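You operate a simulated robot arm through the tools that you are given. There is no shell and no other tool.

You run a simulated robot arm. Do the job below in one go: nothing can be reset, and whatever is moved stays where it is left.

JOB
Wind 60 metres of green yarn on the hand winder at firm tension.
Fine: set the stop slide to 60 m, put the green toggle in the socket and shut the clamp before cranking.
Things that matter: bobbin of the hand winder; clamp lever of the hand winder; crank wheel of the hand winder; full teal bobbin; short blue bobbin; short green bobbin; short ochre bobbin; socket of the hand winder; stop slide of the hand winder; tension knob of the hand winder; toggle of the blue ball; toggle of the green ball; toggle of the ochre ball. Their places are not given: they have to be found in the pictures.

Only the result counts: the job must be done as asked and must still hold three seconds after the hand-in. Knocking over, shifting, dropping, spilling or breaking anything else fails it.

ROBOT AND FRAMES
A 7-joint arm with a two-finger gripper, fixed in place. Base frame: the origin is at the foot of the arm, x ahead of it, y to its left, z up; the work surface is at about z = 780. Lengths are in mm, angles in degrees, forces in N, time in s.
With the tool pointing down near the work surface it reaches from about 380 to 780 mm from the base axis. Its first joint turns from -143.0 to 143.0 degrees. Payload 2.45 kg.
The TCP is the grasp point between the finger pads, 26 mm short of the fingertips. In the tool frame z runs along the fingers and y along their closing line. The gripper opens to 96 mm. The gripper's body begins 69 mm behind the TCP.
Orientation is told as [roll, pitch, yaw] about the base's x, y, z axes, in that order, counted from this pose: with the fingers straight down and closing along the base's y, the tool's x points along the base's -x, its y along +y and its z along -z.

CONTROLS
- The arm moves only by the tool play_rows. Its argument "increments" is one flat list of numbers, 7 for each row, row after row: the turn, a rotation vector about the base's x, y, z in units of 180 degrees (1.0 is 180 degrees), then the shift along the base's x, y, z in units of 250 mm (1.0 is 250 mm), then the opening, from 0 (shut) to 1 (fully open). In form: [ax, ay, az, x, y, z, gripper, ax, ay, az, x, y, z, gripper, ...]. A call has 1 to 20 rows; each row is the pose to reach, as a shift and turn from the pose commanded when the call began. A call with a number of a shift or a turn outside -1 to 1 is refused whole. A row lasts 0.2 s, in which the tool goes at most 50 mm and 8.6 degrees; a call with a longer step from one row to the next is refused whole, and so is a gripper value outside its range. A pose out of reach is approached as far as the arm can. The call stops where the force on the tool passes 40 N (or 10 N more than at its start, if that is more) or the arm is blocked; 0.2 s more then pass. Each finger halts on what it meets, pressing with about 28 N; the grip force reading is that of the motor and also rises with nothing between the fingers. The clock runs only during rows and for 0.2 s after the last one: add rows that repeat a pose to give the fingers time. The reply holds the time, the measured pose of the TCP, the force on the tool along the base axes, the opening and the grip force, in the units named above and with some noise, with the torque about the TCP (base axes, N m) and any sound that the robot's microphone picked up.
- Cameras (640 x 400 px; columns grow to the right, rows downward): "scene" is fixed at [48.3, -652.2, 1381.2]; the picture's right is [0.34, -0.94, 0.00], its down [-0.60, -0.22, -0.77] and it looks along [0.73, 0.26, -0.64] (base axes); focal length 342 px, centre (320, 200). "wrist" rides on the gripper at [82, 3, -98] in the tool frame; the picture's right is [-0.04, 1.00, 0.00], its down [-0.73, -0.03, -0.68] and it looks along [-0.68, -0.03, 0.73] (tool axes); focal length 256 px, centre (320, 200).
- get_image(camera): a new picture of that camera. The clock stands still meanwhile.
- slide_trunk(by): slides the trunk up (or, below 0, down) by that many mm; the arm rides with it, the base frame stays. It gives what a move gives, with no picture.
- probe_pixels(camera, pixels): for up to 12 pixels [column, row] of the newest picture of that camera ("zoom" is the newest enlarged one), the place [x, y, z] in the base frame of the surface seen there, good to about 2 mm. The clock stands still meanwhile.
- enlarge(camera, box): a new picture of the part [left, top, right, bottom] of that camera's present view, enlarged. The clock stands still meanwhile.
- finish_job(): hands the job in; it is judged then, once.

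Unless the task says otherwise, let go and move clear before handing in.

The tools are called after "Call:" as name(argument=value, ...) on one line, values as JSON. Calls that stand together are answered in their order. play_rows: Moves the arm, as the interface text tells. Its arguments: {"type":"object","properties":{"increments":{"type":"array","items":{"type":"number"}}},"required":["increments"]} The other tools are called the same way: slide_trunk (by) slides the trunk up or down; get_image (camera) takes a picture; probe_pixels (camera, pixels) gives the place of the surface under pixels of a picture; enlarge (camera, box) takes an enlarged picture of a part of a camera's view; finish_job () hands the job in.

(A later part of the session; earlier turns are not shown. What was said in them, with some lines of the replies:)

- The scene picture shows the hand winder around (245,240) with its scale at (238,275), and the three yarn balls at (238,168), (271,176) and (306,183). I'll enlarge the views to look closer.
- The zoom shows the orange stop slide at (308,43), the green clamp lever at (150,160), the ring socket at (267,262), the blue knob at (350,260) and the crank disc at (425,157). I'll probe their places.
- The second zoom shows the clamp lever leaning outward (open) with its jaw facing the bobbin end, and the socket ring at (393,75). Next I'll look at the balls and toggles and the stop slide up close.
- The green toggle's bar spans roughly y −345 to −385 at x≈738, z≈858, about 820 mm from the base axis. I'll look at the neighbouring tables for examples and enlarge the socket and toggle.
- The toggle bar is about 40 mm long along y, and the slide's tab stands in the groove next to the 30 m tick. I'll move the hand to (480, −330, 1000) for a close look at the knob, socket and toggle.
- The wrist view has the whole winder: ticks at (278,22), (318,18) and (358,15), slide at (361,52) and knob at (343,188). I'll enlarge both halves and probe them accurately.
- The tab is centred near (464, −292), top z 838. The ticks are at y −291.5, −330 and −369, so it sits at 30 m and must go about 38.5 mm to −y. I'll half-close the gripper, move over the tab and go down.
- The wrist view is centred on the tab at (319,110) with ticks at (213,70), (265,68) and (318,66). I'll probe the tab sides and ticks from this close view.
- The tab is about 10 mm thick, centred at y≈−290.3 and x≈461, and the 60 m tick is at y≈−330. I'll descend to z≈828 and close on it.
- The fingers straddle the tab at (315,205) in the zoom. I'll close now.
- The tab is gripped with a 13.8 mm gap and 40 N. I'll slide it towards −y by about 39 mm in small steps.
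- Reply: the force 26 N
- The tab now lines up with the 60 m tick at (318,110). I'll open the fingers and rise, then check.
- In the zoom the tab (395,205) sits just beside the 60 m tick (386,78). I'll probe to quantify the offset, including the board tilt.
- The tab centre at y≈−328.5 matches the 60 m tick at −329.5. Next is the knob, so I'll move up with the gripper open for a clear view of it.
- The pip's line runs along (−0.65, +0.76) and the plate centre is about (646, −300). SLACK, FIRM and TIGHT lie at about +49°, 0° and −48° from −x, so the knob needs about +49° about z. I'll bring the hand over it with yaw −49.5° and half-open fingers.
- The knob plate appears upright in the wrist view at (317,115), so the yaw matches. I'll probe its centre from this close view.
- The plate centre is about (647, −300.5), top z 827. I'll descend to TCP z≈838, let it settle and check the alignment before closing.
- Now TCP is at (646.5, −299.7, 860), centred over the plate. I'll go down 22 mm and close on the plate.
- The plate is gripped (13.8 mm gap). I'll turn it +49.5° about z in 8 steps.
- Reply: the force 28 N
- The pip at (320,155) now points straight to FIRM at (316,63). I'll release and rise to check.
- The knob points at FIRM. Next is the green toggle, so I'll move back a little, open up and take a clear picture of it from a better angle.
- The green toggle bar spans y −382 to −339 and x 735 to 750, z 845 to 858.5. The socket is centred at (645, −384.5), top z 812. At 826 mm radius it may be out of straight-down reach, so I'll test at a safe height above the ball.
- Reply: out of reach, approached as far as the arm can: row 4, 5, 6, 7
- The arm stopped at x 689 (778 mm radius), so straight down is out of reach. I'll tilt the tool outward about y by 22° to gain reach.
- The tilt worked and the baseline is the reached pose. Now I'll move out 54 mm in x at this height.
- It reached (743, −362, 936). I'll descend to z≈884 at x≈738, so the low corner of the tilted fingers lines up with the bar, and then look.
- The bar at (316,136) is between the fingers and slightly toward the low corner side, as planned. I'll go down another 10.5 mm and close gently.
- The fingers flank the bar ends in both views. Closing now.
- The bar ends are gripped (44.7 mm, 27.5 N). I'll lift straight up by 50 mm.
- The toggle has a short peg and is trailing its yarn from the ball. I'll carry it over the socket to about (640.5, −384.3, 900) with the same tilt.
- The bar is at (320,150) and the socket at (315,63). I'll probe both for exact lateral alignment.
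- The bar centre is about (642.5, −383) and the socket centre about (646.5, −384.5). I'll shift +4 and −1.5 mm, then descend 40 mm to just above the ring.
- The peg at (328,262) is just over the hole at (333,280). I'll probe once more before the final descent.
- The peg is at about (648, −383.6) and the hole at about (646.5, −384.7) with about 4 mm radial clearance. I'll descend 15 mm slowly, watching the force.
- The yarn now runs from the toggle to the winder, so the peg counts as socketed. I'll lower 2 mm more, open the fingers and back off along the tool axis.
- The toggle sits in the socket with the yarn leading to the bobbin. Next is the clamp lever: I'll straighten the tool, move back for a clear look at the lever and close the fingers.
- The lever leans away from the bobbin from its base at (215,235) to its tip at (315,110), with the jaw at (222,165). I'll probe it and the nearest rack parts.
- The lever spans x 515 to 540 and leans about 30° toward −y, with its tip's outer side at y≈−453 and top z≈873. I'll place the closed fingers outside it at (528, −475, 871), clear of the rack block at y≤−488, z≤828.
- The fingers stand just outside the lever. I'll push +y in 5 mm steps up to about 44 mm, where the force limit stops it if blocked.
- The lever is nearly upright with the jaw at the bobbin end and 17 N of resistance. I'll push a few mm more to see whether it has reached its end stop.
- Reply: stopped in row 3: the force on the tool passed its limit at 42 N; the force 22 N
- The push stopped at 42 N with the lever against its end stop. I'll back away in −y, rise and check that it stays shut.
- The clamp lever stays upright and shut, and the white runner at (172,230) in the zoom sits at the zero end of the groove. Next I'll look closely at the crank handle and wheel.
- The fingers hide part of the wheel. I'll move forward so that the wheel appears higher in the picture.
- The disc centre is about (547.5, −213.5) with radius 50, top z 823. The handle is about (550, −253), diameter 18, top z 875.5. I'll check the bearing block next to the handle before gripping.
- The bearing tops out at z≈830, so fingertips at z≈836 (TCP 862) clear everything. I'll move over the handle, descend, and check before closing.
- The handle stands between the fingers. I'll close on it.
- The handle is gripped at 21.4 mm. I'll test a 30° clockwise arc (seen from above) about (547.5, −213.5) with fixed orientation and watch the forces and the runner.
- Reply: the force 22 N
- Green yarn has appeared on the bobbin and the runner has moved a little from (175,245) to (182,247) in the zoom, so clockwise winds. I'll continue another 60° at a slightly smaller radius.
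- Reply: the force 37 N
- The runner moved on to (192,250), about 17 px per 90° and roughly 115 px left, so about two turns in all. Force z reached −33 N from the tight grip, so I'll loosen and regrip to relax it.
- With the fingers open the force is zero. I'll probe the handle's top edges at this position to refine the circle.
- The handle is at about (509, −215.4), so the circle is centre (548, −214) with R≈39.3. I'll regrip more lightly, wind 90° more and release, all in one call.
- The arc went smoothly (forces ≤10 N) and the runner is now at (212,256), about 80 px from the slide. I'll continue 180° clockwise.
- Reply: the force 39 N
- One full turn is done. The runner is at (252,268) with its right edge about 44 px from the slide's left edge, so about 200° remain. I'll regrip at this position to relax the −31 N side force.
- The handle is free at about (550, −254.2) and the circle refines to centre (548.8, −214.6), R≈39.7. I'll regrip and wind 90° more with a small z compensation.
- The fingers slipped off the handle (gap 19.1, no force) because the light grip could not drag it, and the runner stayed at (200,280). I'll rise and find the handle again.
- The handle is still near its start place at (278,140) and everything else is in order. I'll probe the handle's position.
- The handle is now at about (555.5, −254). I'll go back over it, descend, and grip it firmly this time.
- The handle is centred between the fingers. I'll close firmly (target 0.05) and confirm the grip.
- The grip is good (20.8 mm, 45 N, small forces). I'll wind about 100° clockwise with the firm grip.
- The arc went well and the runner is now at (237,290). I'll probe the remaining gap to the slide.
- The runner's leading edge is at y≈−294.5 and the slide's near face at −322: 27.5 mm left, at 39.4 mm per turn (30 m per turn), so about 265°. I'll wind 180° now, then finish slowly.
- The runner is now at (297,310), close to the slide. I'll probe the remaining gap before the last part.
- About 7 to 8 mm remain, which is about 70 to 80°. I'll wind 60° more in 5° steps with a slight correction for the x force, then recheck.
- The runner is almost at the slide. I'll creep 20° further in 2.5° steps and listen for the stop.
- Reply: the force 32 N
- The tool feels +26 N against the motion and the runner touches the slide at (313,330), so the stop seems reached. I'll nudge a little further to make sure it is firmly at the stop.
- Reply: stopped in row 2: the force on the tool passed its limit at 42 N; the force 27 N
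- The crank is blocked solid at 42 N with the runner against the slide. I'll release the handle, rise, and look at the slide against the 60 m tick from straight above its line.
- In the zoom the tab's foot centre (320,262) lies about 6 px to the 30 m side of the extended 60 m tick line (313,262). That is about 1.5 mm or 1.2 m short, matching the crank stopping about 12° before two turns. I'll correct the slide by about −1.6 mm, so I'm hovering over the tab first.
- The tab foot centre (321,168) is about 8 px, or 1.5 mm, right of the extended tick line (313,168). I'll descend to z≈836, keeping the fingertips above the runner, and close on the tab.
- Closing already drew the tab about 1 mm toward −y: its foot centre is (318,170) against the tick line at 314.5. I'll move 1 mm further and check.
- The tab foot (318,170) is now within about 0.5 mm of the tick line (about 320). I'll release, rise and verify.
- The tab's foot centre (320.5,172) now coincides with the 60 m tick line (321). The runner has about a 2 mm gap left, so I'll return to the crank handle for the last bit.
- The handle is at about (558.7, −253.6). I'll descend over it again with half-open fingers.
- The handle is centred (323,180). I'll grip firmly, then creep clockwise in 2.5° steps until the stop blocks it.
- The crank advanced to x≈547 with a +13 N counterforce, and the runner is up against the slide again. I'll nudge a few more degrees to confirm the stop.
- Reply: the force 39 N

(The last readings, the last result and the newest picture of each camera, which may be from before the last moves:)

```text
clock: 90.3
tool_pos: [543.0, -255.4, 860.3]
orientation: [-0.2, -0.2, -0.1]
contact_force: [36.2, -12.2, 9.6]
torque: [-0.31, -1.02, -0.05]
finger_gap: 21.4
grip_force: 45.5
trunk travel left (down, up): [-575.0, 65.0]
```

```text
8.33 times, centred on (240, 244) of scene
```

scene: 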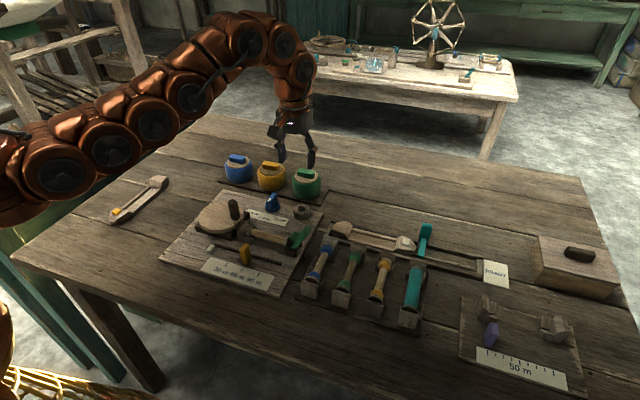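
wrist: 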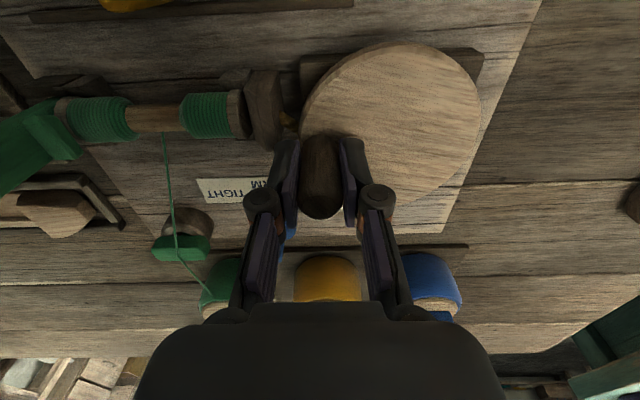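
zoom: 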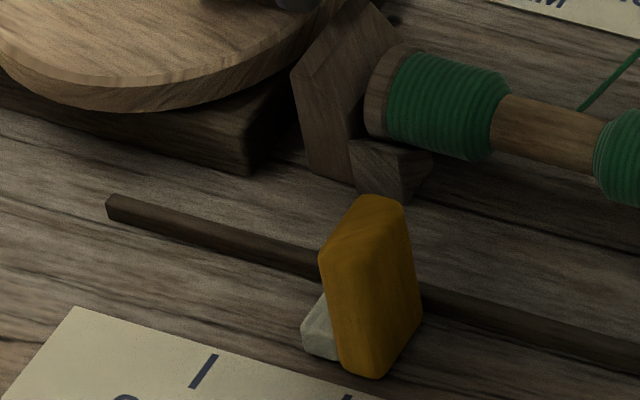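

The force rose to 36 N with no change in the runner, so it is firmly at the stop. I'll release, rise clear, and check everything.

Call:
play_rows(increments=[0, 0, 0, 0.016, 0, 0, 0.05, 0, 0, 0, 0.016, 0, 0, 0.25, 0, 0, 0, 0.016, 0, 0, 0.42, 0, 0, 0, 0.016, 0, 0, 0.42, 0, 0, 0, 0.016, 0, 0.12, 0.42, 0, 0, 0, 0.016, 0, 0.3, 0.42, 0, 0, 0, -0.08, -0.08, 0.4, 0.8, 0, 0, 0, -0.2, -0.2, 0.4, 1, 0, 0, 0, -0.3, -0.3, 0.4, 1, 0, 0, 0, -0.3, -0.3, 0.4, 1])

Call:
get_image(camera="wrist")

Call:
enlarge(camera="wrist", box=[220, 0, 420, 125])

Call:
enlarge(camera="scene", box=[180, 180, 300, 276])

```text
clock: 92.5
tool_pos: [467.1, -327.9, 960.7]
orientation: [-0.1, 0.1, -0.1]
contact_force: [-0.4, 0.1, -0.1]
torque: [0.03, -0.02, -0.01]
finger_gap: 96.1
grip_force: 0.2
trunk travel left (down, up): [-575.0, 65.0]
```

```text
taken
```

wrist: 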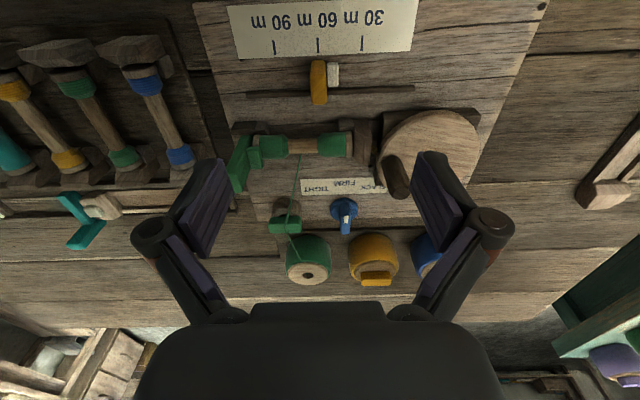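

```text
3.20 times, centred on (320, 62) of wrist
```

zoom: 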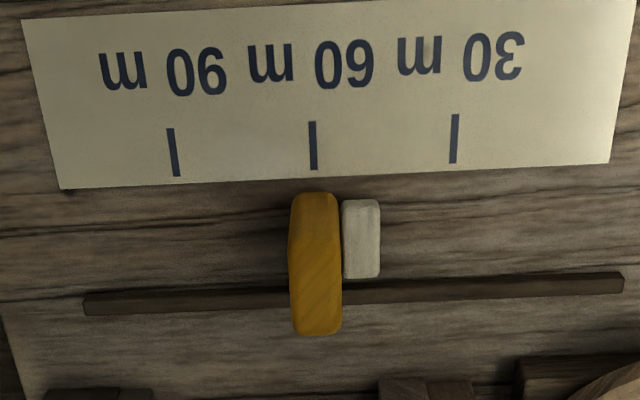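

```text
4.17 times, centred on (240, 228) of scene
```

zoom: 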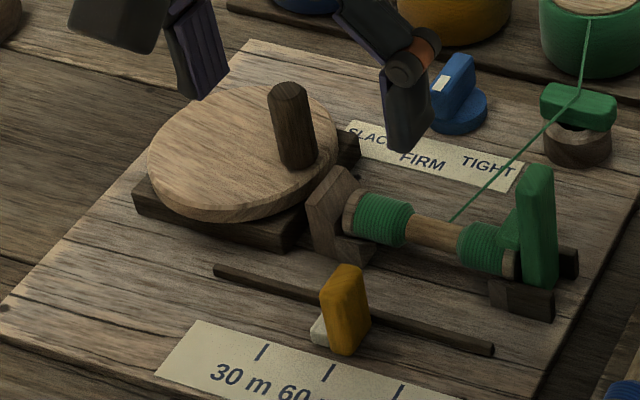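

The runner now rests against the slide, and the slide's foot (314.5,197) is on the 60 m tick line (315). I'll move the arm clear and take a final overall look.

Call:
play_rows(increments=[0, 0, 0, 0, 0.1, 0.15, 1, 0, 0, 0, 0, 0.25, 0.3, 1, 0, 0, 0, 0, 0.4, 0.4, 1, 0, 0, 0, 0, 0.55, 0.5, 1, 0, 0, 0, 0, 0.55, 0.5, 1])

Call:
get_image(camera="scene")

Call:
enlarge(camera="scene", box=[200, 150, 340, 262])

Call:
get_image(camera="wrist")

```text
refused: row 2 steps farther than a row can; nothing moved
```

```text
taken
```

scene: 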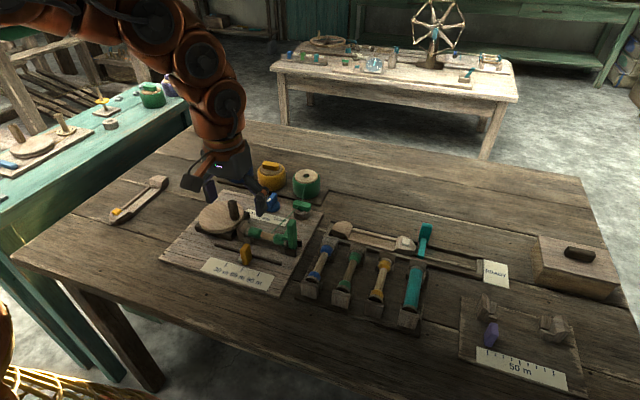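

```text
3.57 times, centred on (270, 206) of scene
```

zoom: 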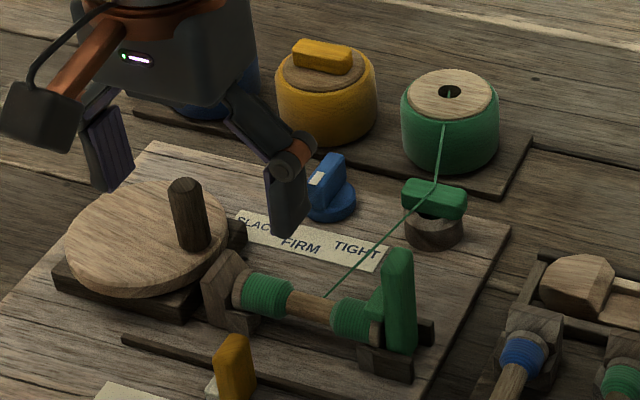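

```text
taken
```

wrist: 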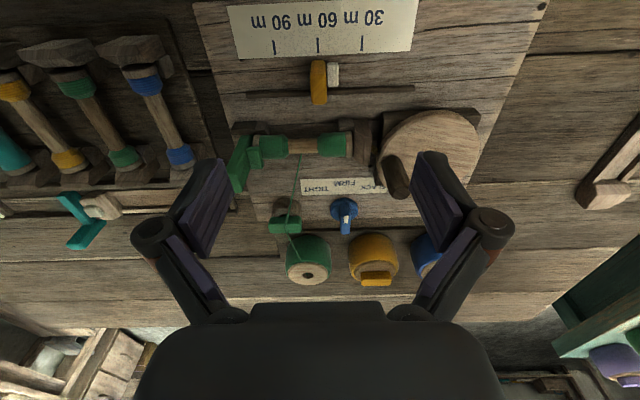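

The last move was refused for its step size, and nothing moved. I'll move clear in smaller steps and look once more.

Call:
play_rows(increments=[0, 0, 0, 0, 0.08, 0.12, 1, 0, 0, 0, 0, 0.18, 0.24, 1, 0, 0, 0, 0, 0.28, 0.36, 1, 0, 0, 0, 0, 0.4, 0.46, 1, 0, 0, 0, 0, 0.5, 0.5, 1, 0, 0, 0, 0, 0.5, 0.5, 1])

Call:
enlarge(camera="scene", box=[190, 150, 330, 290])

Call:
get_image(camera="wrist")

```text
clock: 94.0
tool_pos: [466.0, -202.0, 1085.2]
orientation: [0.0, 0.0, -0.1]
contact_force: [0.3, 0.0, 0.2]
torque: [-0.01, 0.01, 0.0]
finger_gap: 96.0
grip_force: 0.0
trunk travel left (down, up): [-575.0, 65.0]
```

```text
2.86 times, centred on (260, 220) of scene
```

zoom: 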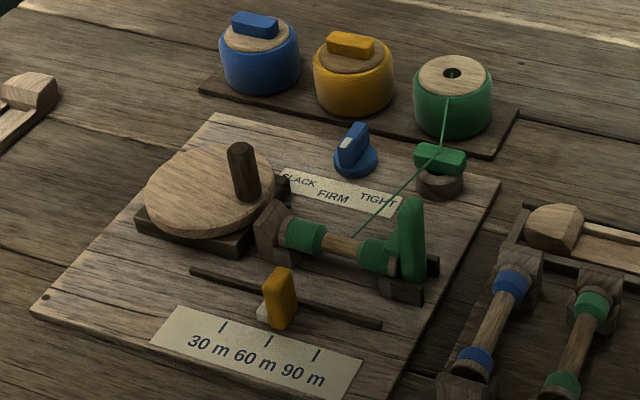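

```text
taken
```

wrist: 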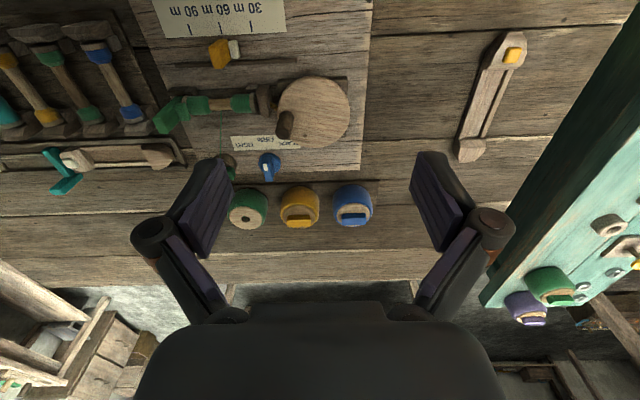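

The final views show the slide at the 60 m tick with the runner against it, the knob at FIRM, the green toggle in the socket, and the clamp upright and shut. Green yarn is wound on the bobbin, nothing else looks disturbed and the arm is clear, so I'm handing in.

Call:
finish_job()

```text
The job is handed in.
```

I wound the green yarn onto the hand winder's bobbin at FIRM tension, up to the 60 m stop, and handed the job in. The hand-in reply gave no verdict.

- **Stop slide:** it sits on the 60 m tick. My first setting was about 1.5 mm short, and I only saw this after cranking to it. I moved the slide onto the tick and cranked the last bit until the runner was against it again.
- **Length:** the crank went round about two turns, which I worked out to be about 30 m per turn. It was blocked at the stop when I let go.
- **Tension:** the knob points at FIRM. I set it before cranking.
- **Toggle and clamp:** the green toggle is in the socket and the clamp lever is shut. Both were done before cranking.
- **Slip:** partway through, the fingers slipped off the crank handle and it turned back about 8°. I gripped it again and wound that back on.

In the last pictures nothing else on the table looked moved or knocked over, and the arm was clear.
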